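You operate a simulated robot arm through the tools that you are given. There is no shell and no other tool. Be economical: measure what you need, move in short steps, check, and stop when the job is done.

You run a simulated two-armed robot. Do the job below in one go: nothing can be reset, and whatever is moved stays where it is left.

## Task
Put one of the filters from the middle shelf of the oil rack in the green tray. Take the small carton from the shelf under the long bench and leave it on the bottom shelf of the cooling rack. Fetch the rag from the top of the long bench and set it on the top shelf of the cooling rack. Take the blue pad and leave it on the edge of table five. Turn the press seven force dial to 30 tonnes. Take the brush from the side shelf of the cooling rack and put it on the top of stand six. Take the card that says "B 207" and leave it on the shelf under the long bench. Put one of the brown blocks from the top shelf of the cooling rack on the top of the long bench. Any order will do. Set down upright: brown block.
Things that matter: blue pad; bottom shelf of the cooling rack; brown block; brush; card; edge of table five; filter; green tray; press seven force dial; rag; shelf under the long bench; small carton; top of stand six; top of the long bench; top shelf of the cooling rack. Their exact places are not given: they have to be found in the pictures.

The check looks at the end state, three seconds after you hand in, the way a careful person would. Anything else that was tipped, shoved, dropped, spilled or broken makes it a failure.

## Robot
Two 7-joint arms with fingered hands on one trunk, on a base that drives. Base frame: it is fixed to the floor where the robot stands at the start and does not move with it; the origin is under the middle of the robot, x ahead of it, y to its left, z up. Units: mm, degrees, N and s.
The left shoulder is at the start at [72, 174, 991], the right one opposite. With the tool pointing down near the work surface each hand reaches from about 100 to 520 mm from the robot's upright axis, wherever it stands, measured 20 degrees to its own side. Places, roughly: blue pad (6x4x4 cm) [-4000, 5700, 900]; bottom shelf of the cooling rack [-1400, 5400, 400]; brown block [-1500, 5250, 1000]; brush (14x7x4 cm) [-1900, 5400, 1000]; edge of table five (22x62 cm) [-1640, 1660, 860]; filter [500, 0, 750]; green tray [-1500, 750, 750]; press seven force dial [-9000, -500, 1300]; rag (8x11x4 cm) [-4600, 5700, 900]; shelf under the long bench [-3700, 5800, 200]; small carton [-4750, 5500, 250]; top of stand six [-4200, 2000, 700]; top of the long bench [-3700, 5800, 900]; top shelf of the cooling rack [-1400, 5400, 1000]. Payload 3.8 kg a hand.
The TCP of each hand is the grasp point between the finger pads, 26 mm short of the fingertips. In the tool frame z runs along the fingers and y along their closing line. Largest opening 132 mm; the body of the gripper starts 73 mm behind the TCP. The gripper is a hand of 3 fingers: y runs from the thumb to the fingers, the wrist lies at [0, 0, -224] in the tool frame, and closing takes about 1.5 s.
Orientation is that of the tool frame in the base frame, as a unit quaternion [x, y, z, w]. With the fingers straight down and closing along the base's y, the tool's x points along the base's -x, its y along +y and its z along -z.

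## Interface
- The arms move only by the tool apply_moves. It takes "left_targets", "right_targets" or both (then of equal length, played together; a hand with none holds still); each is a list of rows, each a list of 7 numbers: the closure, from 0 (fully open) to 1 (shut), then the shift along the base's x, y, z in units of 40 mm (1.0 is 40 mm), then the turn, a rotation vector about the base's x, y, z in units of 5 degrees (1.0 is 5 degrees). In form: [[grip, dx, dy, dz, wx, wy, wz], ...]. A call has 1 to 10 rows; each row shifts and turns the commanded pose from where the row before left it. A call with a number of a shift or a turn outside -1 to 1 is refused whole. Each row takes 0.2 s and may step no farther than 50 mm and 8.6 degrees from the row before; otherwise, or with a gripper value out of range, the whole call is refused. Where a pose cannot be reached the arm comes as near as it can. A force on the tool above 40 N (or 10 N above the force at the start of the call, whichever is more), or a blocked arm, ends the call early, and 0.2 s more pass. Each finger travels about 108 mm/s and halts on what it meets, pressing with about 27 N; the grip force reading is that of the motor and also rises with nothing between the fingers. The clock runs only during rows and for 0.2 s after the last one: add rows that do not move to give the fingers time. It gives the time, the measured TCP pose, the force on the tool (base axes), the opening and the grip force at its end, in the units of the frame above (readings bear some noise), with the torque about the TCP (base axes, N m) and any sound that the robot's microphone picked up.
- Cameras (640 x 400 px; columns grow to the right, rows downward): "scene" is now at [166.9, -35.1, 910.7]; the picture's right is [-0.39, -0.92, 0.00], its down [0.11, -0.04, -0.99] and it looks along [0.92, -0.38, 0.12] (base axes); focal length 214 px, centre (320, 200). "left" rides on the left gripper at [-62, 3, -92] in its tool frame; the picture's right is [-0.05, -1.00, 0.00], its down [0.83, -0.04, -0.56] and it looks along [0.55, -0.03, 0.83] (tool axes); focal length 230 px, centre (320, 200). "right" rides on the right gripper at [62, 3, -92] in its tool frame; the picture's right is [-0.05, 1.00, 0.00], its down [-0.83, -0.04, -0.56] and it looks along [-0.55, -0.03, 0.83] (tool axes); focal length 230 px, centre (320, 200).
- get_image(camera): a new picture of that camera. No time passes.
- slide_trunk(by): slides the trunk up (or, below 0, down) by that many mm; the arms and the scene camera ride with it, the base frame stays. It gives what a move gives, with no picture.
- drive_base(legs): drives the robot by 1 to 6 legs, each [ahead, left, turn to the left] in mm, mm and degrees, along the robot's own axes; the way and the turn of a leg run together, so that a leg with both is an arc; at most 1500 mm and 180 degrees a leg. The arms and the cameras ride along, it lands a little off, and it stops where it bumps. It gives what a move gives.
- preshape(shape, hand): the hand has 3 fingers and takes this shape, open, in about a second: jaw (thumb against the fingers, like two jaws); tri (thumb and two fingers); tip (a fingertip pinch); poke (one finger out to press); point (the index stretched); flat (the hand flat); cup (the hand cupped); fist (a fist). The gripper value then closes the fingers along that shape, each until it touches; the sizes above hold for jaw. It gives what a move gives, with no picture.
- head_to(pan, tilt): turns the head with the scene camera to pan (to the left, within 60 degrees either way) and tilt (down, from -29 to 69), counted from straight ahead of the robot. It gives what a move gives.
- point_at(camera, pixels): for up to 12 pixels [column, row] of the newest picture of that camera ("zoom" is the newest enlarged one), the place [x, y, z] in the base frame of the surface seen there, good to about 3 mm. No time passes.
- enlarge(camera, box): a new picture of the part [left, top, right, bottom] of that camera's present view, enlarged. No time passes.
- hand_in(): hands the job in; it is judged then, once.

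Go step by step. Measure first, check grasps and placings, and put right what went wrong. The budget is 145 turns and 178 pictures, counting those below and the enlarged ones. Unless the task says otherwise, let go and move clear before handing in, and close with one line.

The tools are called after ">>>" by a JSON object that holds its "op" and its "data". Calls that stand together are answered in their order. apply_moves: Moves the arms, as the interface text tells. Its arguments: {"type":"object","properties":{"left_targets":{"type":"array"},"right_targets":{"type":"array"}},"required":[]} The other tools are called the same way: slide_trunk (by) slides the trunk up or down; preshape (shape, hand) gives the hand a shape; drive_base (legs) drives the base; head_to (pan, tilt) turns the head that bears the scene camera; get_image (camera) takes a picture; point_at (camera, pixels) gives the place of the surface under pixels of a picture; enlarge (camera, box) takes an enlarged picture of a part of a camera's view; hand_in () hands the job in.

At the start:

```text
time: 0.0
left_tool_pos: [507.1, 8.7, 1035.1]
left_ee_rot: [-0.001, 1.0, 0.0, 0.0]
left_force: [0.5, -0.4, -0.6]
left_moment: [0.02, -0.02, 0.0]
left_grip_width: 131.7
left_grip_force: 0.1
left_shape: jaw
right_tool_pos: [327.6, -292.1, 1018.2]
right_ee_rot: [0.001, 1.0, 0.0, -0.001]
right_force: [0.2, -0.3, -0.6]
right_moment: [-0.01, 0.0, 0.01]
right_grip_width: 132.0
right_grip_force: 0.0
right_shape: jaw
trunk travel left (down, up): [-300.0, 182.0]
robot x, y, heading: [-1.2, -0.4, -0.1]
head pan, tilt: [-22.7, -6.7]
```

scene: 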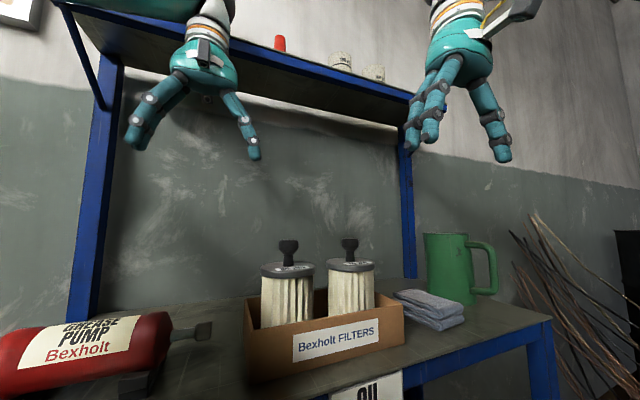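
right: 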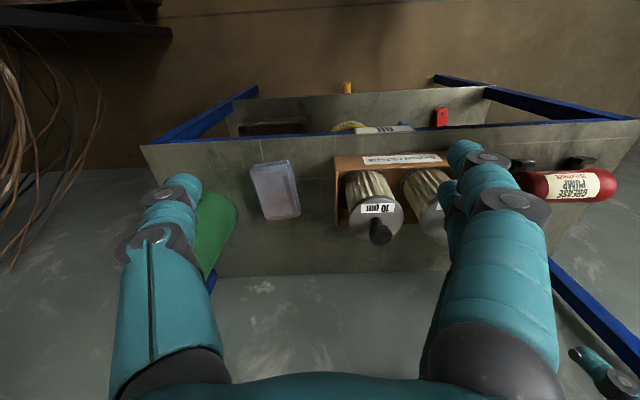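
left: 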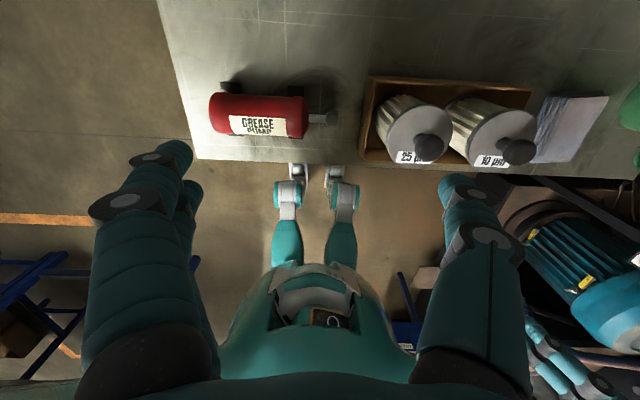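

The scene picture shows two filters in a cardboard box (about pixels 285,290 and 350,285), with knobs on top. I'll measure them first.

>>> {"op": "point_at", "data": {"camera": "scene", "pixels": [[289, 245], [349, 243], [287, 268], [350, 265], [285, 305], [352, 290], [335, 340], [430, 305], [250, 350], [404, 320], [235, 85]]}}

>>> {"op": "enlarge", "data": {"camera": "scene", "box": [220, 220, 480, 382]}}

>>> {"op": "point_at", "data": {"camera": "left", "pixels": [[430, 147], [515, 152], [405, 125], [480, 120], [375, 100], [365, 155], [530, 95]]}}

```text
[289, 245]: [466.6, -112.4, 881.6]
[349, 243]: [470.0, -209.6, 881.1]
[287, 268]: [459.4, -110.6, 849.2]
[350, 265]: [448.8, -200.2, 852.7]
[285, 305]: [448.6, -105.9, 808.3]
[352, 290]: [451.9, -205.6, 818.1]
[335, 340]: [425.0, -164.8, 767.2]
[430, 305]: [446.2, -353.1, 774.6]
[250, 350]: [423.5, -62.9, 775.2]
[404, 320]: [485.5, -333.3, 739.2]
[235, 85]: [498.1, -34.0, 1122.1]
```

```text
2.46 times, centred on (350, 301) of scene
```

zoom: 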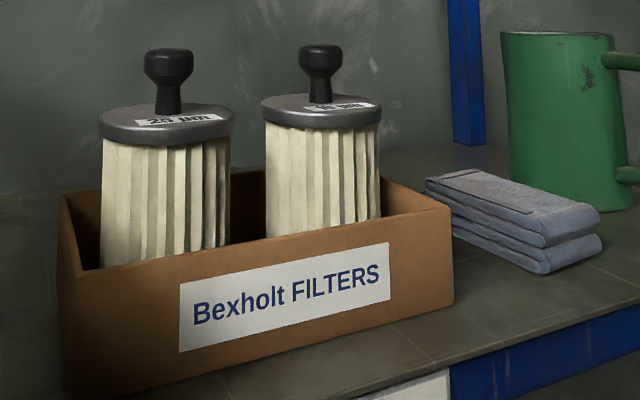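

```text
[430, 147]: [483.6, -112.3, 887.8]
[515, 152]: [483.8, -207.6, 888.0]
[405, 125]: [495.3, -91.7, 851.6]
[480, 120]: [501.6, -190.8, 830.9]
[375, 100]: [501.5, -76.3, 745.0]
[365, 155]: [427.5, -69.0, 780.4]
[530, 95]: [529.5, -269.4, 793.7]
```

Filter knobs are at about (476,-112,885) and (476,-207,885). I'll check the upper shelf's edge for clearance and shift the left hand away while bringing the right one over.

>>> {"op": "point_at", "data": {"camera": "scene", "pixels": [[320, 75], [320, 82], [390, 98], [100, 10], [120, 40], [300, 60]]}}

>>> {"op": "point_at", "data": {"camera": "left", "pixels": [[200, 155], [440, 170], [432, 150], [415, 130], [447, 135], [450, 160], [520, 155]]}}

>>> {"op": "enlarge", "data": {"camera": "left", "box": [350, 60, 590, 210]}}

```text
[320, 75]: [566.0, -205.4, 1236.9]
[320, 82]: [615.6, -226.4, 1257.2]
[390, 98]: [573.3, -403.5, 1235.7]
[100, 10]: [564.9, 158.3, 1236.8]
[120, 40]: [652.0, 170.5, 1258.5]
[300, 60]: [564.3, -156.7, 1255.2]
```

```text
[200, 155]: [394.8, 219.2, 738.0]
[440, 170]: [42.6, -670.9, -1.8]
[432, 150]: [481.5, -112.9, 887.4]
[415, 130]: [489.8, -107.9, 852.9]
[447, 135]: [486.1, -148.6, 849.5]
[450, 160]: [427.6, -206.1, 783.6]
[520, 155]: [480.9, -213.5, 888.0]
```

```text
2.67 times, centred on (470, 135) of left
```

zoom: 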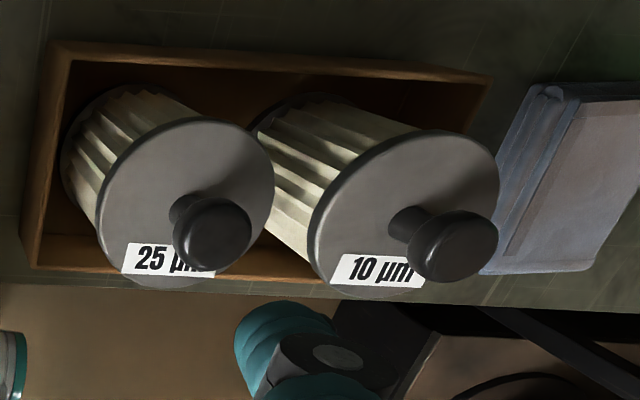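

Upper shelf edge is x≈564, z≈1236, so there is room. Moving the right hand over the 25 µm filter knob, left hand aside.

>>> {"op": "apply_moves", "data": {"right_targets": [[0.3, 0.55, 0.64, 0, 0, 0, 0], [0.3, 0.55, 0.64, 0, 0, 0, 0], [0.3, 0.55, 0.64, 0, 0, 0, 0], [0.3, 0.55, 0.64, 0, 0, 0, 0], [0.3, 0.55, 0.64, 0, 0, 0, 0], [0.3, 0.55, 0.64, 0, 0, 0, 0], [0.3, 0.53, 0.65, 0, 0, 0, 0], [0.3, 0, 0, -0.8, 0, 0, 0], [0.3, 0, 0, -0.8, 0, 0, 0], [0.3, 0, 0, 0, 0, 0, 0]], "left_targets": [[0, -0.7, 0.65, 0, 0, 0, 0], [0, -0.7, 0.65, 0, 0, 0, 0], [0, -0.7, 0.65, 0, 0, 0, 0], [0, -0.7, 0.65, 0, 0, 0, 0], [0, -0.7, 0.65, 0, 0, 0, 0], [0, -0.7, 0.65, 0, 0, 0, 0], [0, 0, 0, 0, 0, 0, 0], [0, 0, 0, 0, 0, 0, 0], [0, 0, 0, 0, 0, 0, 0], [0, 0, 0, 0, 0, 0, 0]]}}

>>> {"op": "get_image", "data": {"camera": "right"}}

>>> {"op": "head_to", "data": {"pan": -15, "tilt": 15}}

>>> {"op": "get_image", "data": {"camera": "scene"}}

```text
time: 2.2
left_tool_pos: [339.4, 167.3, 1035.8]
left_ee_rot: [-0.001, 1.0, 0.0, 0.001]
left_force: [-0.5, 0.7, -0.3]
left_moment: [0.01, -0.03, -0.02]
left_grip_width: 131.8
left_grip_force: 0.0
left_shape: jaw
right_tool_pos: [445.0, -155.4, 952.7]
right_ee_rot: [0.0, 1.0, 0.0, 0.0]
right_force: [-0.6, -1.0, -0.7]
right_moment: [0.01, 0.02, 0.01]
right_grip_width: 92.7
right_grip_force: 0.1
right_shape: jaw
right hand out of reach, approached as far as the arm can: row 6, 7
trunk travel left (down, up): [-300.0, 182.0]
robot x, y, heading: [-0.2, -1.6, 0.0]
head pan, tilt: [-22.7, -6.7]
```

```text
172 pictures are left
```

right: 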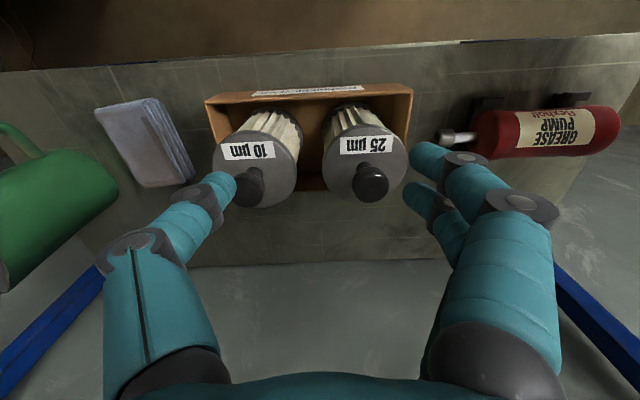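

```text
time: 3.0
left_tool_pos: [340.0, 167.0, 1038.0]
left_ee_rot: [-0.001, 1.0, -0.001, 0.0]
left_force: [0.1, 0.1, 0.1]
left_moment: [-0.02, -0.01, 0.05]
left_grip_width: 132.0
left_grip_force: 0.0
left_shape: jaw
right_tool_pos: [444.3, -154.4, 953.8]
right_ee_rot: [0.0, 1.0, 0.0, 0.0]
right_force: [0.0, -0.1, 0.4]
right_moment: [0.0, 0.02, -0.01]
right_grip_width: 92.5
right_grip_force: 0.0
right_shape: jaw
trunk travel left (down, up): [-300.0, 182.0]
robot x, y, heading: [-2.9, 1.6, 0.2]
head pan, tilt: [-15.0, 15.0]
```

```text
171 pictures are left
```

scene: 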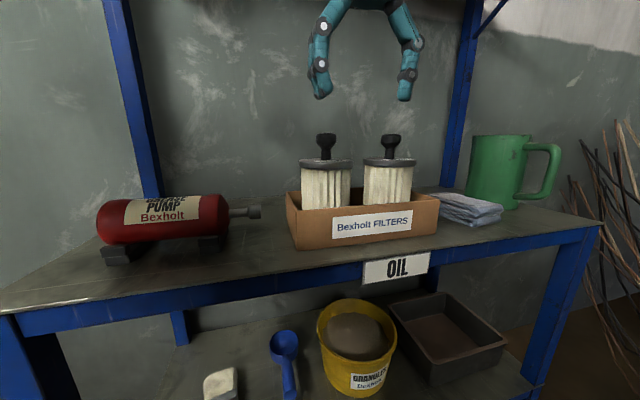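

The right arm ran short of reach at (445,-155). I'll drive ahead 80 mm.

>>> {"op": "drive_base", "data": {"legs": [[80, 0, 0]]}}

```text
time: 4.1
left_tool_pos: [420.3, 165.8, 1036.7]
left_ee_rot: [-0.001, 1.0, 0.0, 0.001]
left_force: [0.3, 0.6, 0.4]
left_moment: [-0.01, 0.03, -0.01]
left_grip_width: 132.0
left_grip_force: 0.1
left_shape: jaw
right_tool_pos: [526.0, -155.4, 953.6]
right_ee_rot: [0.0, 1.0, 0.0, 0.0]
right_force: [0.1, -0.7, 0.3]
right_moment: [-0.03, 0.01, 0.02]
right_grip_width: 92.7
right_grip_force: 0.0
right_shape: jaw
trunk travel left (down, up): [-300.0, 182.0]
robot x, y, heading: [80.2, -2.0, 0.1]
head pan, tilt: [-15.0, 15.0]
```

Base moved fine. Now the right hand goes over the knob and down.

>>> {"op": "apply_moves", "data": {"right_targets": [[0.35, -0.55, 0.54, 0, 0, 0, 0], [0.35, -0.55, 0.54, 0, 0, 0, 0], [0.35, 0, 0, -0.5, 0, 0, 0], [0.35, 0, 0, 0, 0, 0, 0]]}}

>>> {"op": "get_image", "data": {"camera": "right"}}

>>> {"op": "get_image", "data": {"camera": "scene"}}

```text
time: 5.1
left_tool_pos: [419.9, 166.8, 1037.2]
left_ee_rot: [-0.001, 1.0, 0.0, 0.0]
left_force: [-1.1, 0.5, 0.2]
left_moment: [0.04, 0.0, -0.06]
left_grip_width: 131.9
left_grip_force: 0.1
left_shape: jaw
right_tool_pos: [495.6, -129.3, 939.2]
right_ee_rot: [0.0, 1.0, 0.0, 0.0]
right_force: [-0.2, 0.0, -0.3]
right_moment: [-0.02, 0.02, 0.03]
right_grip_width: 86.3
right_grip_force: 0.0
right_shape: jaw
right hand out of reach, approached as far as the arm can: row 2
trunk travel left (down, up): [-300.0, 182.0]
robot x, y, heading: [81.0, 1.9, 0.1]
head pan, tilt: [-15.0, 15.0]
```

```text
170 pictures are left
```

right: 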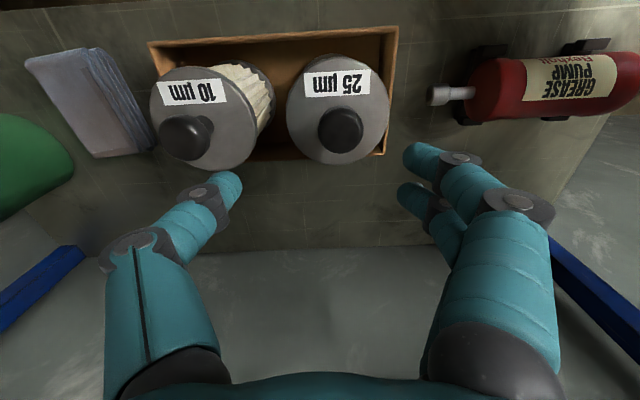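

```text
169 pictures are left
```

scene: 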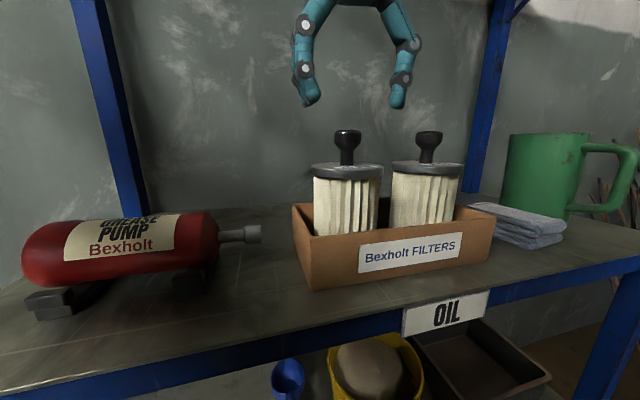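

The right arm is limited inward (y). I'll shift the base 45 mm left to bring the filter into the hand's sector.

>>> {"op": "drive_base", "data": {"legs": [[0, 45, 0]]}}

>>> {"op": "get_image", "data": {"camera": "right"}}

>>> {"op": "point_at", "data": {"camera": "right", "pixels": [[265, 130], [320, 140], [372, 130], [400, 130], [345, 130]]}}

```text
time: 6.2
left_tool_pos: [420.5, 211.3, 1036.3]
left_ee_rot: [0.0, 1.0, 0.0, 0.001]
left_force: [-0.2, 0.6, 0.0]
left_moment: [0.02, 0.0, -0.02]
left_grip_width: 131.8
left_grip_force: 0.1
left_shape: jaw
right_tool_pos: [495.6, -84.4, 938.9]
right_ee_rot: [0.001, 1.0, 0.0, -0.001]
right_force: [0.4, 0.6, -0.3]
right_moment: [-0.04, 0.01, -0.01]
right_grip_width: 86.1
right_grip_force: 0.1
right_shape: jaw
trunk travel left (down, up): [-300.0, 182.0]
robot x, y, heading: [83.3, 48.2, -0.1]
head pan, tilt: [-15.0, 15.0]
```

```text
168 pictures are left
```

right: 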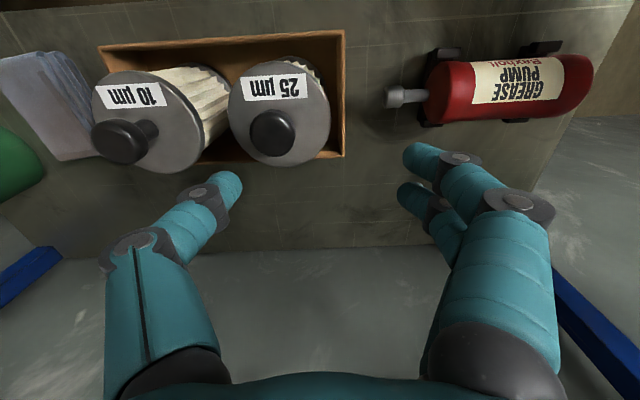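

```text
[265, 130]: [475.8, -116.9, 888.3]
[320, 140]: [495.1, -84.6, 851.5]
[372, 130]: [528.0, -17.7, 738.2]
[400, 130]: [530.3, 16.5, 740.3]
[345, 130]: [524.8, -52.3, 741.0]
```

Knob top centre near (478,-113,888). Move over it, descend and close.

>>> {"op": "apply_moves", "data": {"right_targets": [[0.35, -0.44, -0.71, 0, 0, 0, 0], [0.35, 0, 0, 0, 0, 0, 0], [0.35, 0, 0, -0.75, 0, 0, 0], [0.35, 0, 0, -0.7, 0, 0, 0], [0.35, 0, 0, 0, 0, 0, 0]]}}

>>> {"op": "get_image", "data": {"camera": "right"}}

>>> {"op": "enlarge", "data": {"camera": "scene", "box": [260, 60, 500, 210]}}

```text
time: 7.4
left_tool_pos: [418.8, 212.2, 1037.2]
left_ee_rot: [0.001, 1.0, 0.0, 0.0]
left_force: [0.3, -0.5, -0.1]
left_moment: [0.04, 0.01, 0.01]
left_grip_width: 131.8
left_grip_force: 0.1
left_shape: jaw
right_tool_pos: [480.4, -114.0, 881.2]
right_ee_rot: [0.0, 1.0, 0.0, 0.0]
right_force: [-0.8, 0.5, -0.3]
right_moment: [0.03, 0.03, 0.01]
right_grip_width: 86.2
right_grip_force: 0.0
right_shape: jaw
trunk travel left (down, up): [-300.0, 182.0]
robot x, y, heading: [85.1, 48.8, -0.2]
head pan, tilt: [-15.0, 15.0]
```

```text
167 pictures are left
```

right: 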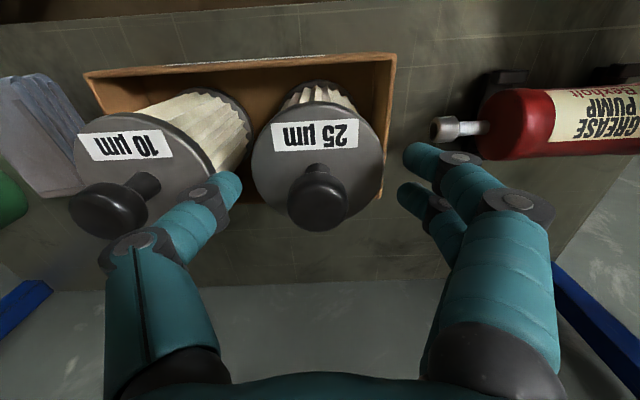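

```text
2.67 times, centred on (380, 135) of scene
```

zoom: 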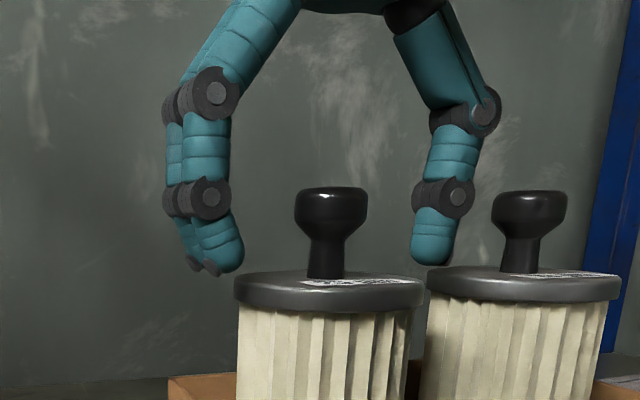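

Hand straddles the knob nicely. Closing.

>>> {"op": "apply_moves", "data": {"right_targets": [[0.6, 0, 0, 0, 0, 0, 0], [0.8, 0, 0, 0, 0, 0, 0], [1, 0, 0, 0, 0, 0, 0], [1, 0, 0, 0, 0, 0, 0], [1, 0, 0, 0, 0, 0, 0], [1, 0, 0, 0, 0, 0, 0], [1, 0, 0, 0, 0, 0, 0]]}}

>>> {"op": "apply_moves", "data": {"right_targets": [[1, 0, 0, 0.5, 0, 0, 0], [1, 0, 0, 0.5, 0, 0, 0], [1, 0, 0, 0, 0, 0, 0]]}}

>>> {"op": "get_image", "data": {"camera": "scene"}}

```text
time: 9.0
left_tool_pos: [420.8, 210.9, 1035.3]
left_ee_rot: [0.0, 1.0, 0.0, -0.001]
left_force: [0.3, 0.0, 0.8]
left_moment: [0.0, 0.0, 0.0]
left_grip_width: 132.0
left_grip_force: 0.0
left_shape: jaw
right_tool_pos: [478.6, -112.8, 881.3]
right_ee_rot: [0.001, 1.0, 0.001, 0.0]
right_force: [-0.2, 1.3, -3.0]
right_moment: [-0.02, 0.04, 0.01]
right_grip_width: 8.9
right_grip_force: 26.8
right_shape: jaw
trunk travel left (down, up): [-300.0, 182.0]
robot x, y, heading: [80.9, 45.0, -0.0]
head pan, tilt: [-15.0, 15.0]
```

```text
time: 9.8
left_tool_pos: [420.3, 212.3, 1037.2]
left_ee_rot: [0.0, 1.0, 0.001, 0.0]
left_force: [-0.3, 0.7, -0.4]
left_moment: [0.02, -0.02, -0.04]
left_grip_width: 131.9
left_grip_force: 0.0
left_shape: jaw
right_tool_pos: [477.8, -113.4, 921.3]
right_ee_rot: [0.002, 1.0, 0.0, -0.001]
right_force: [0.0, 0.4, -2.8]
right_moment: [-0.02, -0.01, -0.01]
right_grip_width: 9.2
right_grip_force: 27.5
right_shape: jaw
trunk travel left (down, up): [-300.0, 182.0]
robot x, y, heading: [78.5, 48.0, -0.1]
head pan, tilt: [-15.0, 15.0]
```

```text
165 pictures are left
```

scene: 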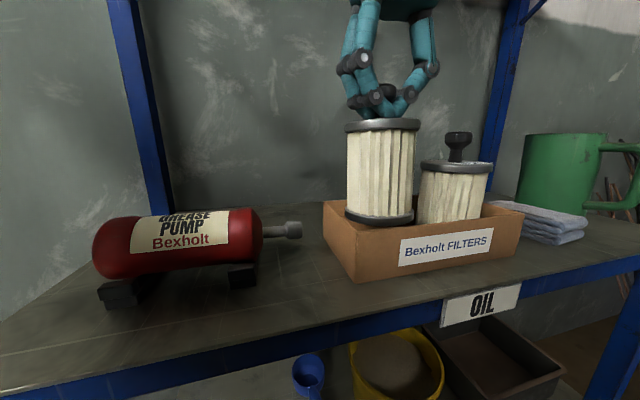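

The filter hangs in the hand. Lift more, then draw back.

>>> {"op": "apply_moves", "data": {"right_targets": [[1, 0, 0, 0.8, 0, 0, 0], [1, 0, 0, 0.8, 0, 0, 0], [1, 0, 0, 0.4, 0, 0, 0], [1, -0.8, -0.3, 0, 0, 0, 0], [1, -0.8, -0.3, 0, 0, 0, 0], [1, -0.8, -0.3, 0, 0, 0, 0], [1, -0.8, -0.3, 0, 0, 0, 0], [1, 0, 0, 0, 0, 0, 0]]}}

>>> {"op": "drive_base", "data": {"legs": [[-500, 0, 0]]}}

>>> {"op": "head_to", "data": {"pan": 60, "tilt": 10}}

>>> {"op": "get_image", "data": {"camera": "scene"}}

>>> {"op": "get_image", "data": {"camera": "right"}}

```text
time: 11.6
left_tool_pos: [420.7, 210.0, 1037.0]
left_ee_rot: [0.0, 1.0, 0.001, -0.001]
left_force: [0.5, -0.4, 0.1]
left_moment: [0.01, -0.01, 0.0]
left_grip_width: 132.1
left_grip_force: 0.1
left_shape: jaw
right_tool_pos: [348.9, -162.6, 1002.4]
right_ee_rot: [0.001, 1.0, 0.0, 0.001]
right_force: [0.2, 0.0, -2.0]
right_moment: [-0.05, -0.01, 0.04]
right_grip_width: 8.9
right_grip_force: 27.1
right_shape: jaw
trunk travel left (down, up): [-300.0, 182.0]
robot x, y, heading: [78.1, 45.4, 0.1]
head pan, tilt: [-15.0, 15.0]
```

```text
time: 14.5
left_tool_pos: [-75.0, 210.2, 1037.2]
left_ee_rot: [0.004, 1.0, 0.0, 0.0]
left_force: [-0.3, -0.1, -0.3]
left_moment: [-0.02, -0.02, 0.0]
left_grip_width: 131.8
left_grip_force: 0.0
left_shape: jaw
right_tool_pos: [-149.7, -161.3, 1002.5]
right_ee_rot: [0.004, 1.0, 0.0, 0.0]
right_force: [-0.4, 0.5, -2.6]
right_moment: [0.0, -0.01, 0.0]
right_grip_width: 9.1
right_grip_force: 27.5
right_shape: jaw
trunk travel left (down, up): [-300.0, 182.0]
robot x, y, heading: [-411.4, 46.7, -0.6]
head pan, tilt: [-15.0, 15.0]
```

```text
time: 16.0
left_tool_pos: [-74.3, 210.8, 1036.6]
left_ee_rot: [0.003, 1.0, 0.001, 0.0]
left_force: [-0.5, 0.4, -0.7]
left_moment: [-0.01, 0.01, -0.02]
left_grip_width: 132.0
left_grip_force: 0.0
left_shape: jaw
right_tool_pos: [-149.3, -160.9, 1002.8]
right_ee_rot: [0.004, 1.0, 0.001, 0.0]
right_force: [-0.2, 1.1, -1.8]
right_moment: [-0.02, 0.01, 0.02]
right_grip_width: 8.9
right_grip_force: 26.9
right_shape: jaw
trunk travel left (down, up): [-300.0, 182.0]
robot x, y, heading: [-415.8, 48.0, -0.6]
head pan, tilt: [60.0, 10.0]
```

```text
164 pictures are left
```

scene: 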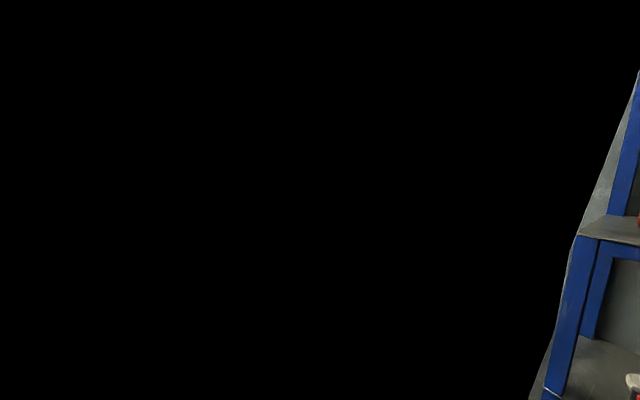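

```text
163 pictures are left
```

right: 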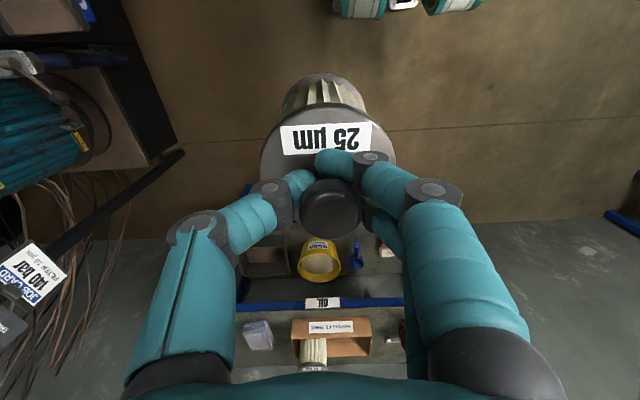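

Filter is held. Left is black (unlit/no scene); I'll turn left 90° and look around.

>>> {"op": "drive_base", "data": {"legs": [[0, 0, 90]]}}

>>> {"op": "get_image", "data": {"camera": "scene"}}

>>> {"op": "head_to", "data": {"pan": 0, "tilt": 10}}

>>> {"op": "get_image", "data": {"camera": "scene"}}

```text
time: 20.2
left_tool_pos: [-581.1, 388.6, 1036.4]
left_ee_rot: [-0.705, 0.709, 0.0, 0.0]
left_force: [-0.3, -0.1, 0.6]
left_moment: [0.0, 0.02, 0.02]
left_grip_width: 131.8
left_grip_force: 0.1
left_shape: jaw
right_tool_pos: [-208.3, 314.8, 1003.3]
right_ee_rot: [-0.705, 0.709, 0.0, 0.001]
right_force: [-0.2, 0.6, -1.7]
right_moment: [0.01, -0.02, -0.02]
right_grip_width: 9.1
right_grip_force: 26.5
right_shape: jaw
trunk travel left (down, up): [-300.0, 182.0]
robot x, y, heading: [-417.2, 49.4, 89.5]
head pan, tilt: [60.0, 10.0]
```

```text
162 pictures are left
```

scene: 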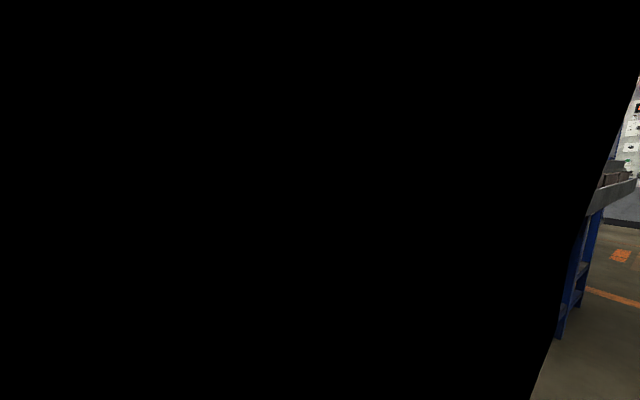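

```text
time: 21.5
left_tool_pos: [-580.2, 387.9, 1036.5]
left_ee_rot: [-0.705, 0.709, 0.0, 0.0]
left_force: [0.2, 0.8, -0.5]
left_moment: [-0.03, 0.01, 0.03]
left_grip_width: 132.0
left_grip_force: 0.2
left_shape: jaw
right_tool_pos: [-206.7, 314.4, 1002.8]
right_ee_rot: [-0.705, 0.71, 0.0, -0.001]
right_force: [-0.3, -1.3, -2.3]
right_moment: [0.0, -0.01, 0.03]
right_grip_width: 9.0
right_grip_force: 27.1
right_shape: jaw
trunk travel left (down, up): [-300.0, 182.0]
robot x, y, heading: [-412.6, 45.3, 89.6]
head pan, tilt: [0.0, 10.0]
```

```text
161 pictures are left
```

scene: 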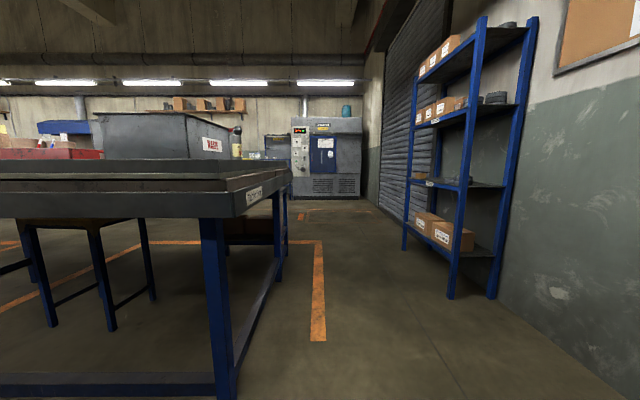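

Ahead is a table (corner at pixel 235,215) and an aisle to the right. Measuring the table and reading its label.

>>> {"op": "point_at", "data": {"camera": "scene", "pixels": [[235, 208], [285, 165], [100, 190], [10, 200], [160, 140], [228, 390], [280, 255], [440, 290], [50, 152], [320, 330], [20, 175], [200, 155]]}}

>>> {"op": "enlarge", "data": {"camera": "scene", "box": [0, 100, 320, 300]}}

>>> {"op": "head_to", "data": {"pan": 35, "tilt": 12}}

>>> {"op": "get_image", "data": {"camera": "scene"}}

```text
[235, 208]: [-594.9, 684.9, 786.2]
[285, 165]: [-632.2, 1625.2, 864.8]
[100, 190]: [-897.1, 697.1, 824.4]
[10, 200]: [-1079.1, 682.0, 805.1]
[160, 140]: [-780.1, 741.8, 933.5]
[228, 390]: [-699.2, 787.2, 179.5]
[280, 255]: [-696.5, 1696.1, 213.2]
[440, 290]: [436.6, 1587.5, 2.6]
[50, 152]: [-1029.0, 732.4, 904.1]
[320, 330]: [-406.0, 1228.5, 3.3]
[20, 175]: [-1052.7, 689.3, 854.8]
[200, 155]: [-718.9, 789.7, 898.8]
```

```text
2.00 times, centred on (160, 200) of scene
```

zoom: 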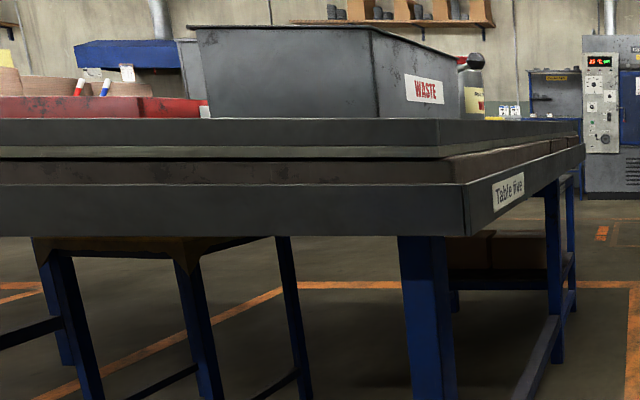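

```text
time: 22.5
left_tool_pos: [-581.3, 388.3, 1037.2]
left_ee_rot: [-0.706, 0.709, -0.001, 0.0]
left_force: [-0.6, 0.8, 0.2]
left_moment: [-0.02, 0.01, 0.0]
left_grip_width: 131.7
left_grip_force: 0.1
left_shape: jaw
right_tool_pos: [-208.2, 315.6, 1002.5]
right_ee_rot: [-0.705, 0.71, -0.001, 0.0]
right_force: [0.4, 0.7, -1.9]
right_moment: [-0.01, -0.04, 0.0]
right_grip_width: 9.1
right_grip_force: 27.1
right_shape: jaw
trunk travel left (down, up): [-300.0, 182.0]
robot x, y, heading: [-413.4, 50.0, 89.5]
head pan, tilt: [35.0, 12.0]
```

```text
159 pictures are left
```

scene: 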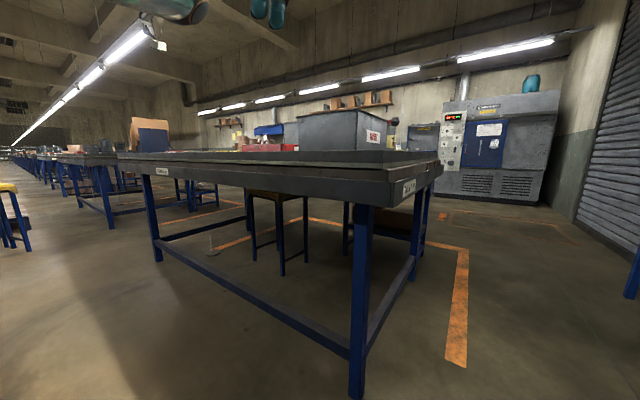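

Table five spans y≈685–1700, starting at x≈-600. I'll raise the trunk for a better view over it and drive along its near side.

>>> {"op": "slide_trunk", "data": {"by": 180}}

>>> {"op": "get_image", "data": {"camera": "scene"}}

>>> {"op": "point_at", "data": {"camera": "scene", "pixels": [[120, 150], [120, 160], [410, 175], [200, 160], [300, 170], [250, 145], [340, 120], [65, 155], [160, 255]]}}

>>> {"op": "enlarge", "data": {"camera": "scene", "box": [60, 80, 460, 330]}}

```text
time: 24.5
left_tool_pos: [-581.7, 389.5, 1215.3]
left_ee_rot: [-0.705, 0.709, -0.001, 0.0]
left_force: [0.3, 0.4, -0.8]
left_moment: [-0.02, -0.04, 0.0]
left_grip_width: 132.0
left_grip_force: 0.0
left_shape: jaw
right_tool_pos: [-208.0, 314.8, 1181.6]
right_ee_rot: [-0.705, 0.71, -0.002, -0.001]
right_force: [0.1, -0.5, -2.1]
right_moment: [0.02, -0.01, -0.01]
right_grip_width: 9.0
right_grip_force: 26.9
right_shape: jaw
trunk travel left (down, up): [-480.0, 2.0]
robot x, y, heading: [-417.7, 45.5, 89.5]
head pan, tilt: [35.0, 12.0]
```

```text
158 pictures are left
```

scene: 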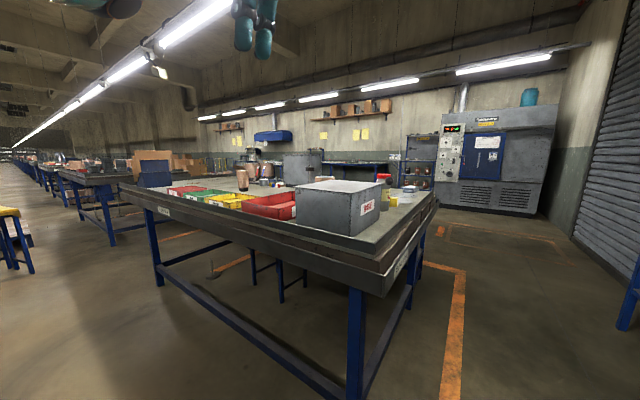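

```text
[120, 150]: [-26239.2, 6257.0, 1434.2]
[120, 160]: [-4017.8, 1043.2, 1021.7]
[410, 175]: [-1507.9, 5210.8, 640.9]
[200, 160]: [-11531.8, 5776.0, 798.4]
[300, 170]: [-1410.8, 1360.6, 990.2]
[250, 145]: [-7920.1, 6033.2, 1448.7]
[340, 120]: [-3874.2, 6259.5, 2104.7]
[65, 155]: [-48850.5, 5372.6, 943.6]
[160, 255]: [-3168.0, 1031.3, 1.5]
```

```text
1.60 times, centred on (260, 205) of scene
```

zoom: 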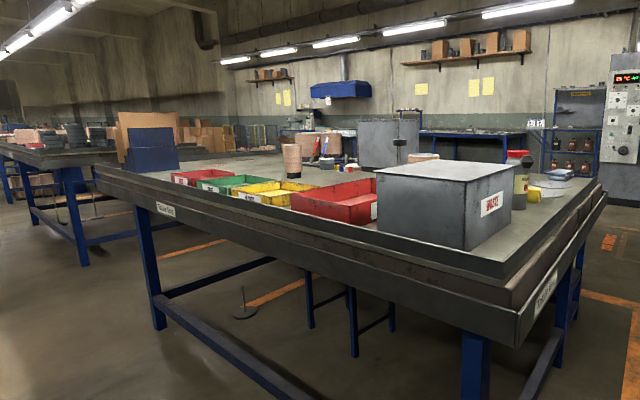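

Trays on table five: red, green, yellow, red at zoom pixels (200,178),(240,183). I'll slide left along the table to face the green tray.

>>> {"op": "drive_base", "data": {"legs": [[0, 1220, 0]]}}

>>> {"op": "head_to", "data": {"pan": -10, "tilt": 25}}

>>> {"op": "get_image", "data": {"camera": "scene"}}

```text
time: 35.4
left_tool_pos: [-1786.7, 392.7, 1215.9]
left_ee_rot: [-0.706, 0.708, 0.0, 0.0]
left_force: [0.2, 0.1, 0.4]
left_moment: [0.01, -0.03, 0.01]
left_grip_width: 131.8
left_grip_force: 0.0
left_shape: jaw
right_tool_pos: [-1414.0, 321.3, 1182.3]
right_ee_rot: [-0.706, 0.708, 0.0, 0.0]
right_force: [0.2, 0.0, -2.1]
right_moment: [-0.02, -0.01, -0.01]
right_grip_width: 8.8
right_grip_force: 26.8
right_shape: jaw
trunk travel left (down, up): [-480.0, 2.0]
robot x, y, heading: [-1620.1, 52.9, 89.9]
head pan, tilt: [35.0, 12.0]
```

```text
time: 36.5
left_tool_pos: [-1786.6, 393.8, 1217.2]
left_ee_rot: [-0.707, 0.707, 0.001, 0.001]
left_force: [-0.4, 0.1, -0.3]
left_moment: [-0.02, -0.01, 0.01]
left_grip_width: 132.3
left_grip_force: 0.0
left_shape: jaw
right_tool_pos: [-1414.6, 321.2, 1182.1]
right_ee_rot: [-0.706, 0.708, 0.0, 0.0]
right_force: [-0.1, -0.5, -2.0]
right_moment: [-0.01, 0.01, -0.01]
right_grip_width: 8.9
right_grip_force: 26.9
right_shape: jaw
trunk travel left (down, up): [-480.0, 2.0]
robot x, y, heading: [-1620.1, 50.8, 89.6]
head pan, tilt: [-10.0, 25.0]
```

```text
156 pictures are left
```

scene: 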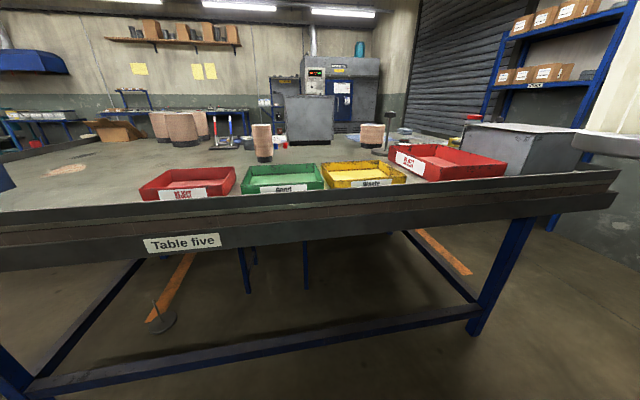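

>>> {"op": "point_at", "data": {"camera": "scene", "pixels": [[285, 180], [285, 172], [244, 185], [322, 185], [318, 165], [253, 168], [285, 195], [350, 173], [190, 178], [265, 140], [310, 118], [300, 205]]}}

>>> {"op": "enlarge", "data": {"camera": "scene", "box": [60, 90, 460, 250]}}

```text
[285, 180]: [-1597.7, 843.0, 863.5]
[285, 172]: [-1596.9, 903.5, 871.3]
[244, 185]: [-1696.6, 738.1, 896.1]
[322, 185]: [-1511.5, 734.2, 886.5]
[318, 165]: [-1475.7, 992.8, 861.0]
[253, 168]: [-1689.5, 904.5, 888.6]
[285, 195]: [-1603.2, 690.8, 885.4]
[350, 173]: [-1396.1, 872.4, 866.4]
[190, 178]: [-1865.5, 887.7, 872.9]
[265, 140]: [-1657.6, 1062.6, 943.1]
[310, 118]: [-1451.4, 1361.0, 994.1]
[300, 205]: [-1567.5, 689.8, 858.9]
```

```text
1.60 times, centred on (260, 170) of scene
```

zoom: 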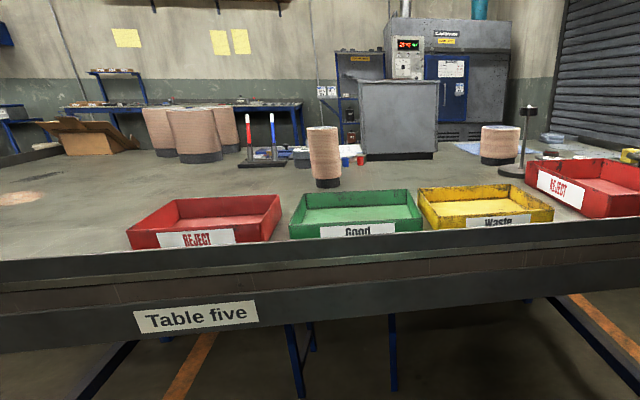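

Green tray centre ≈ (-1605, 830), floor z≈864, rim ≈893. Filter bottom is ~138 mm under the TCP. Drive closer, offset left.

>>> {"op": "drive_base", "data": {"legs": [[0, 140, 0], [350, 0, 0]]}}

>>> {"op": "head_to", "data": {"pan": -15, "tilt": 50}}

>>> {"op": "get_image", "data": {"camera": "scene"}}

```text
time: 40.2
left_tool_pos: [-1923.6, 744.7, 1216.8]
left_ee_rot: [-0.707, 0.707, 0.0, 0.001]
left_force: [-0.2, 0.3, 0.6]
left_moment: [0.03, 0.01, -0.04]
left_grip_width: 131.9
left_grip_force: 0.0
left_shape: jaw
right_tool_pos: [-1549.7, 673.2, 1181.7]
right_ee_rot: [-0.706, 0.709, 0.0, 0.001]
right_force: [-1.1, 0.5, -2.4]
right_moment: [-0.03, 0.02, 0.0]
right_grip_width: 8.8
right_grip_force: 26.8
right_shape: jaw
trunk travel left (down, up): [-480.0, 2.0]
robot x, y, heading: [-1758.5, 406.2, 89.8]
head pan, tilt: [-10.0, 25.0]
```

```text
time: 41.1
left_tool_pos: [-1923.0, 745.7, 1217.2]
left_ee_rot: [-0.706, 0.708, 0.0, 0.0]
left_force: [0.4, -0.6, 0.3]
left_moment: [0.0, 0.03, 0.04]
left_grip_width: 131.9
left_grip_force: 0.0
left_shape: jaw
right_tool_pos: [-1549.9, 673.0, 1183.5]
right_ee_rot: [-0.706, 0.709, 0.0, 0.0]
right_force: [-0.4, 0.0, -1.6]
right_moment: [-0.01, -0.08, -0.04]
right_grip_width: 8.7
right_grip_force: 27.0
right_shape: jaw
trunk travel left (down, up): [-480.0, 2.0]
robot x, y, heading: [-1756.5, 404.6, 89.6]
head pan, tilt: [-15.0, 50.0]
```

```text
154 pictures are left
```

scene: 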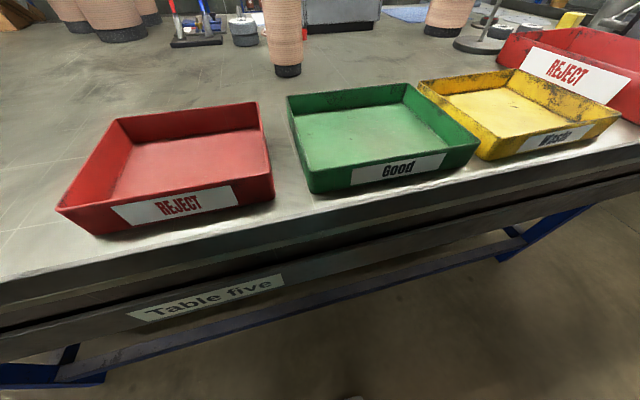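

>>> {"op": "point_at", "data": {"camera": "scene", "pixels": [[375, 135], [305, 150], [308, 190], [480, 150], [408, 85], [288, 98], [420, 130], [330, 140]]}}

```text
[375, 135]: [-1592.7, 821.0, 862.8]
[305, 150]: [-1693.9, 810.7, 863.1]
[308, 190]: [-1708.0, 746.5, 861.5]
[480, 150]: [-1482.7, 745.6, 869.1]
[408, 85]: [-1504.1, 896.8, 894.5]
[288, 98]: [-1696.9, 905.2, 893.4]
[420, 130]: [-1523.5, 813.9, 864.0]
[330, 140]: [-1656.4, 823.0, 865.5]
```

Tray centre (-1597,822), floor 864. Move over and lower to just above.

>>> {"op": "apply_moves", "data": {"right_targets": [[1, -0.3, 0.92, 0, 0, 0, 0], [1, -0.3, 0.92, 0, 0, 0, 0], [1, -0.3, 0.92, 0, 0, 0, 0], [1, -0.27, 0.92, 0, 0, 0, 0], [1, 0, 0, -1, 0, 0, 0], [1, 0, 0, -1, 0, 0, 0], [1, 0, 0, -1, 0, 0, 0], [1, 0, 0, -0.9, 0, 0, 0], [1, 0, 0, 0, 0, 0, 0]]}}

>>> {"op": "get_image", "data": {"camera": "scene"}}

```text
time: 43.1
left_tool_pos: [-1923.0, 745.6, 1217.7]
left_ee_rot: [-0.707, 0.707, 0.001, 0.001]
left_force: [1.3, -0.3, 0.0]
left_moment: [-0.01, 0.0, -0.02]
left_grip_width: 131.7
left_grip_force: 0.0
left_shape: jaw
right_tool_pos: [-1576.9, 764.9, 1033.4]
right_ee_rot: [-0.705, 0.709, 0.001, 0.0]
right_force: [-0.6, 0.5, -2.3]
right_moment: [0.04, -0.03, 0.01]
right_grip_width: 8.9
right_grip_force: 26.9
right_shape: jaw
right hand out of reach, approached as far as the arm can: row 3, 4, 8
trunk travel left (down, up): [-480.0, 2.0]
robot x, y, heading: [-1755.3, 404.2, 89.7]
head pan, tilt: [-15.0, 50.0]
```

```text
153 pictures are left
```

scene: 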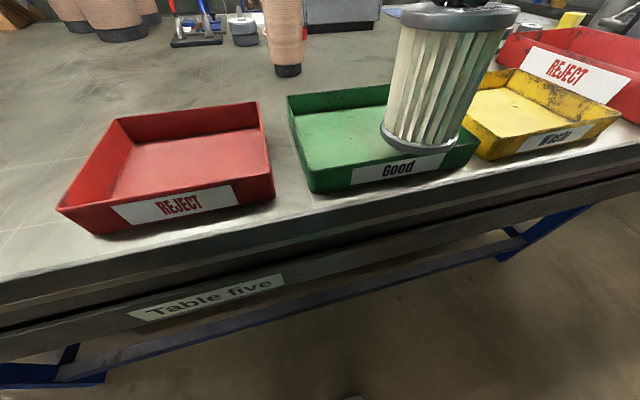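

The arm ran short at y=765. A lower trunk relative to the hand reached farther before, so I'll raise the hand, lower the trunk and reach again.

>>> {"op": "apply_moves", "data": {"right_targets": [[1, 0, 0, 1, 0, 0, 0], [1, 0, 0, 1, 0, 0, 0], [1, 0, 0, 1, 0, 0, 0], [1, 0, 0, 0.6, 0, 0, 0]]}}

>>> {"op": "slide_trunk", "data": {"by": -130}}

>>> {"op": "apply_moves", "data": {"right_targets": [[1, -0.5, 0.5, 0, 0, 0, 0], [1, 0, 0.5, 0, 0, 0, 0], [1, 0, 0.4, 0, 0, 0, 0], [1, 0, 0, 0, 0, 0, 0]]}}

>>> {"op": "get_image", "data": {"camera": "scene"}}

```text
time: 44.1
left_tool_pos: [-1923.0, 745.1, 1217.9]
left_ee_rot: [-0.706, 0.708, 0.0, 0.0]
left_force: [-0.2, 0.6, 0.0]
left_moment: [0.01, 0.0, -0.01]
left_grip_width: 131.9
left_grip_force: 0.0
left_shape: jaw
right_tool_pos: [-1577.1, 763.6, 1177.5]
right_ee_rot: [-0.706, 0.709, -0.001, -0.001]
right_force: [0.2, 0.3, -2.3]
right_moment: [0.0, 0.01, 0.0]
right_grip_width: 8.7
right_grip_force: 26.8
right_shape: jaw
trunk travel left (down, up): [-480.0, 2.0]
robot x, y, heading: [-1755.7, 402.1, 89.8]
head pan, tilt: [-15.0, 50.0]
```

```text
time: 45.7
left_tool_pos: [-1922.6, 743.9, 1087.8]
left_ee_rot: [-0.706, 0.708, 0.0, 0.002]
left_force: [0.2, -1.0, 0.5]
left_moment: [0.04, 0.01, 0.01]
left_grip_width: 131.9
left_grip_force: 0.2
left_shape: jaw
right_tool_pos: [-1578.3, 762.6, 1043.9]
right_ee_rot: [-0.706, 0.708, 0.0, -0.001]
right_force: [-0.6, 0.1, -1.8]
right_moment: [-0.01, 0.03, -0.01]
right_grip_width: 8.5
right_grip_force: 26.8
right_shape: jaw
trunk travel left (down, up): [-350.0, 132.0]
robot x, y, heading: [-1758.6, 402.9, 89.8]
head pan, tilt: [-15.0, 50.0]
```

```text
time: 46.7
left_tool_pos: [-1922.7, 744.2, 1086.9]
left_ee_rot: [-0.707, 0.707, 0.0, 0.001]
left_force: [0.6, -1.1, 0.2]
left_moment: [0.02, 0.0, -0.01]
left_grip_width: 131.9
left_grip_force: 0.1
left_shape: jaw
right_tool_pos: [-1596.0, 817.5, 1043.2]
right_ee_rot: [-0.706, 0.708, 0.0, 0.0]
right_force: [1.2, -0.4, -2.3]
right_moment: [0.03, 0.02, 0.01]
right_grip_width: 8.6
right_grip_force: 26.9
right_shape: jaw
trunk travel left (down, up): [-350.0, 132.0]
robot x, y, heading: [-1758.2, 407.2, 89.9]
head pan, tilt: [-15.0, 50.0]
```

```text
152 pictures are left
```

scene: 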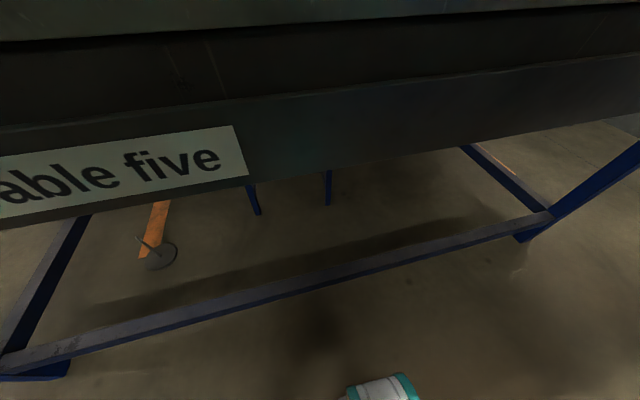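

Reached (-1596,817). Tilt the head up and lower to contact.

>>> {"op": "head_to", "data": {"pan": -35, "tilt": 20}}

>>> {"op": "apply_moves", "data": {"right_targets": [[1, 0, 0, -0.5, 0, 0, 0], [1, 0, 0, -0.25, 0, 0, 0], [1, 0, 0, 0, 0, 0, 0]]}}

>>> {"op": "get_image", "data": {"camera": "scene"}}

```text
time: 47.6
left_tool_pos: [-1921.9, 745.3, 1087.8]
left_ee_rot: [-0.707, 0.708, 0.001, 0.0]
left_force: [0.0, -0.1, -0.1]
left_moment: [-0.02, -0.02, 0.0]
left_grip_width: 131.9
left_grip_force: 0.1
left_shape: jaw
right_tool_pos: [-1596.7, 819.3, 1043.1]
right_ee_rot: [-0.706, 0.709, 0.001, 0.0]
right_force: [-0.3, 0.8, -2.7]
right_moment: [0.02, -0.01, 0.0]
right_grip_width: 8.5
right_grip_force: 26.8
right_shape: jaw
trunk travel left (down, up): [-350.0, 132.0]
robot x, y, heading: [-1758.1, 403.0, 89.5]
head pan, tilt: [-35.0, 20.0]
```

```text
time: 48.4
left_tool_pos: [-1922.8, 745.0, 1086.6]
left_ee_rot: [-0.706, 0.708, 0.0, 0.0]
left_force: [-0.2, 0.5, -0.7]
left_moment: [0.01, 0.0, -0.02]
left_grip_width: 131.9
left_grip_force: 0.1
left_shape: jaw
right_tool_pos: [-1597.9, 817.6, 1014.5]
right_ee_rot: [-0.706, 0.708, 0.0, -0.001]
right_force: [0.2, 0.8, -2.3]
right_moment: [0.0, -0.01, 0.01]
right_grip_width: 8.6
right_grip_force: 26.9
right_shape: jaw
trunk travel left (down, up): [-350.0, 132.0]
robot x, y, heading: [-1756.5, 406.6, 89.8]
head pan, tilt: [-35.0, 20.0]
```

```text
151 pictures are left
```

scene: 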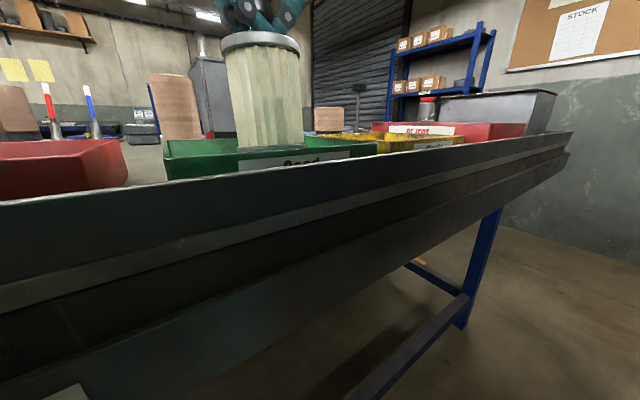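

Still no contact (force −2.3). Lower in small steps.

>>> {"op": "apply_moves", "data": {"right_targets": [[1, 0, 0, -0.15, 0, 0, 0], [1, 0, 0, -0.08, 0, 0, 0], [1, 0, 0, 0, 0, 0, 0]]}}

>>> {"op": "enlarge", "data": {"camera": "right", "box": [200, 0, 480, 200]}}

```text
time: 49.2
left_tool_pos: [-1923.3, 746.1, 1087.3]
left_ee_rot: [-0.707, 0.708, -0.001, 0.0]
left_force: [-0.6, 0.0, 0.6]
left_moment: [-0.03, 0.01, 0.0]
left_grip_width: 131.7
left_grip_force: 0.1
left_shape: jaw
right_tool_pos: [-1598.2, 817.4, 1005.4]
right_ee_rot: [-0.706, 0.709, 0.0, 0.0]
right_force: [-0.2, -0.8, -2.9]
right_moment: [-0.01, -0.06, -0.01]
right_grip_width: 8.9
right_grip_force: 27.0
right_shape: jaw
trunk travel left (down, up): [-350.0, 132.0]
robot x, y, heading: [-1759.5, 404.3, 89.7]
head pan, tilt: [-35.0, 20.0]
```

```text
2.00 times, centred on (340, 100) of right
```

zoom: 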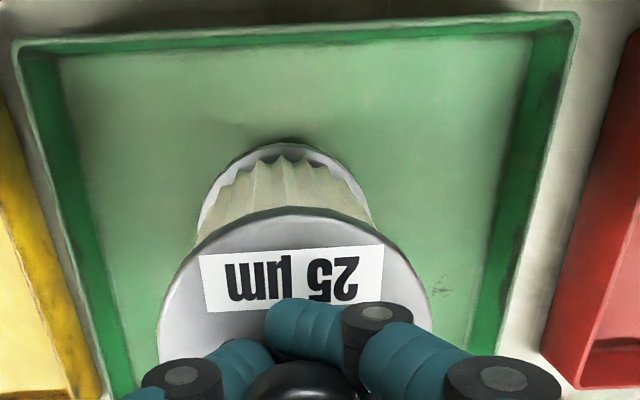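

Inside the tray. Keep lowering until contact.

>>> {"op": "apply_moves", "data": {"right_targets": [[1, 0, 0, -0.07, 0, 0, 0], [1, 0, 0, -0.05, 0, 0, 0], [1, 0, 0, 0, 0, 0, 0]]}}

```text
time: 50.0
left_tool_pos: [-1923.7, 744.7, 1086.3]
left_ee_rot: [-0.707, 0.707, 0.0, 0.0]
left_force: [-0.3, -0.1, 0.0]
left_moment: [0.01, 0.01, -0.01]
left_grip_width: 132.2
left_grip_force: 0.0
left_shape: jaw
right_tool_pos: [-1598.0, 817.7, 1001.0]
right_ee_rot: [-0.706, 0.708, 0.0, 0.001]
right_force: [0.8, -0.4, -1.7]
right_moment: [0.03, -0.02, 0.0]
right_grip_width: 8.8
right_grip_force: 27.1
right_shape: jaw
trunk travel left (down, up): [-350.0, 132.0]
robot x, y, heading: [-1758.4, 406.3, 90.0]
head pan, tilt: [-35.0, 20.0]
```

>>> {"op": "apply_moves", "data": {"right_targets": [[1, 0, 0, -0.06, 0, 0, 0], [1, 0, 0, -0.06, 0, 0, 0], [1, 0, 0, 0, 0, 0, 0]]}}

>>> {"op": "point_at", "data": {"camera": "zoom", "pixels": [[288, 150], [100, 280], [470, 300], [300, 60]]}}

```text
time: 50.8
left_tool_pos: [-1923.0, 744.4, 1087.1]
left_ee_rot: [-0.707, 0.708, 0.0, 0.0]
left_force: [0.3, 0.5, -0.5]
left_moment: [0.04, -0.01, 0.0]
left_grip_width: 131.8
left_grip_force: 0.1
left_shape: jaw
right_tool_pos: [-1598.3, 819.3, 995.0]
right_ee_rot: [-0.706, 0.709, 0.002, 0.0]
right_force: [0.5, -2.0, 9.4]
right_moment: [0.14, 0.08, -0.01]
right_grip_width: 9.2
right_grip_force: 26.7
right_shape: jaw
trunk travel left (down, up): [-350.0, 132.0]
robot x, y, heading: [-1756.8, 405.3, 89.8]
head pan, tilt: [-35.0, 20.0]
```

```text
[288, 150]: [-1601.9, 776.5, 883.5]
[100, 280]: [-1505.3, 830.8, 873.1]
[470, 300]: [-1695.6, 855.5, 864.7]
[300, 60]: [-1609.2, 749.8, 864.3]
```

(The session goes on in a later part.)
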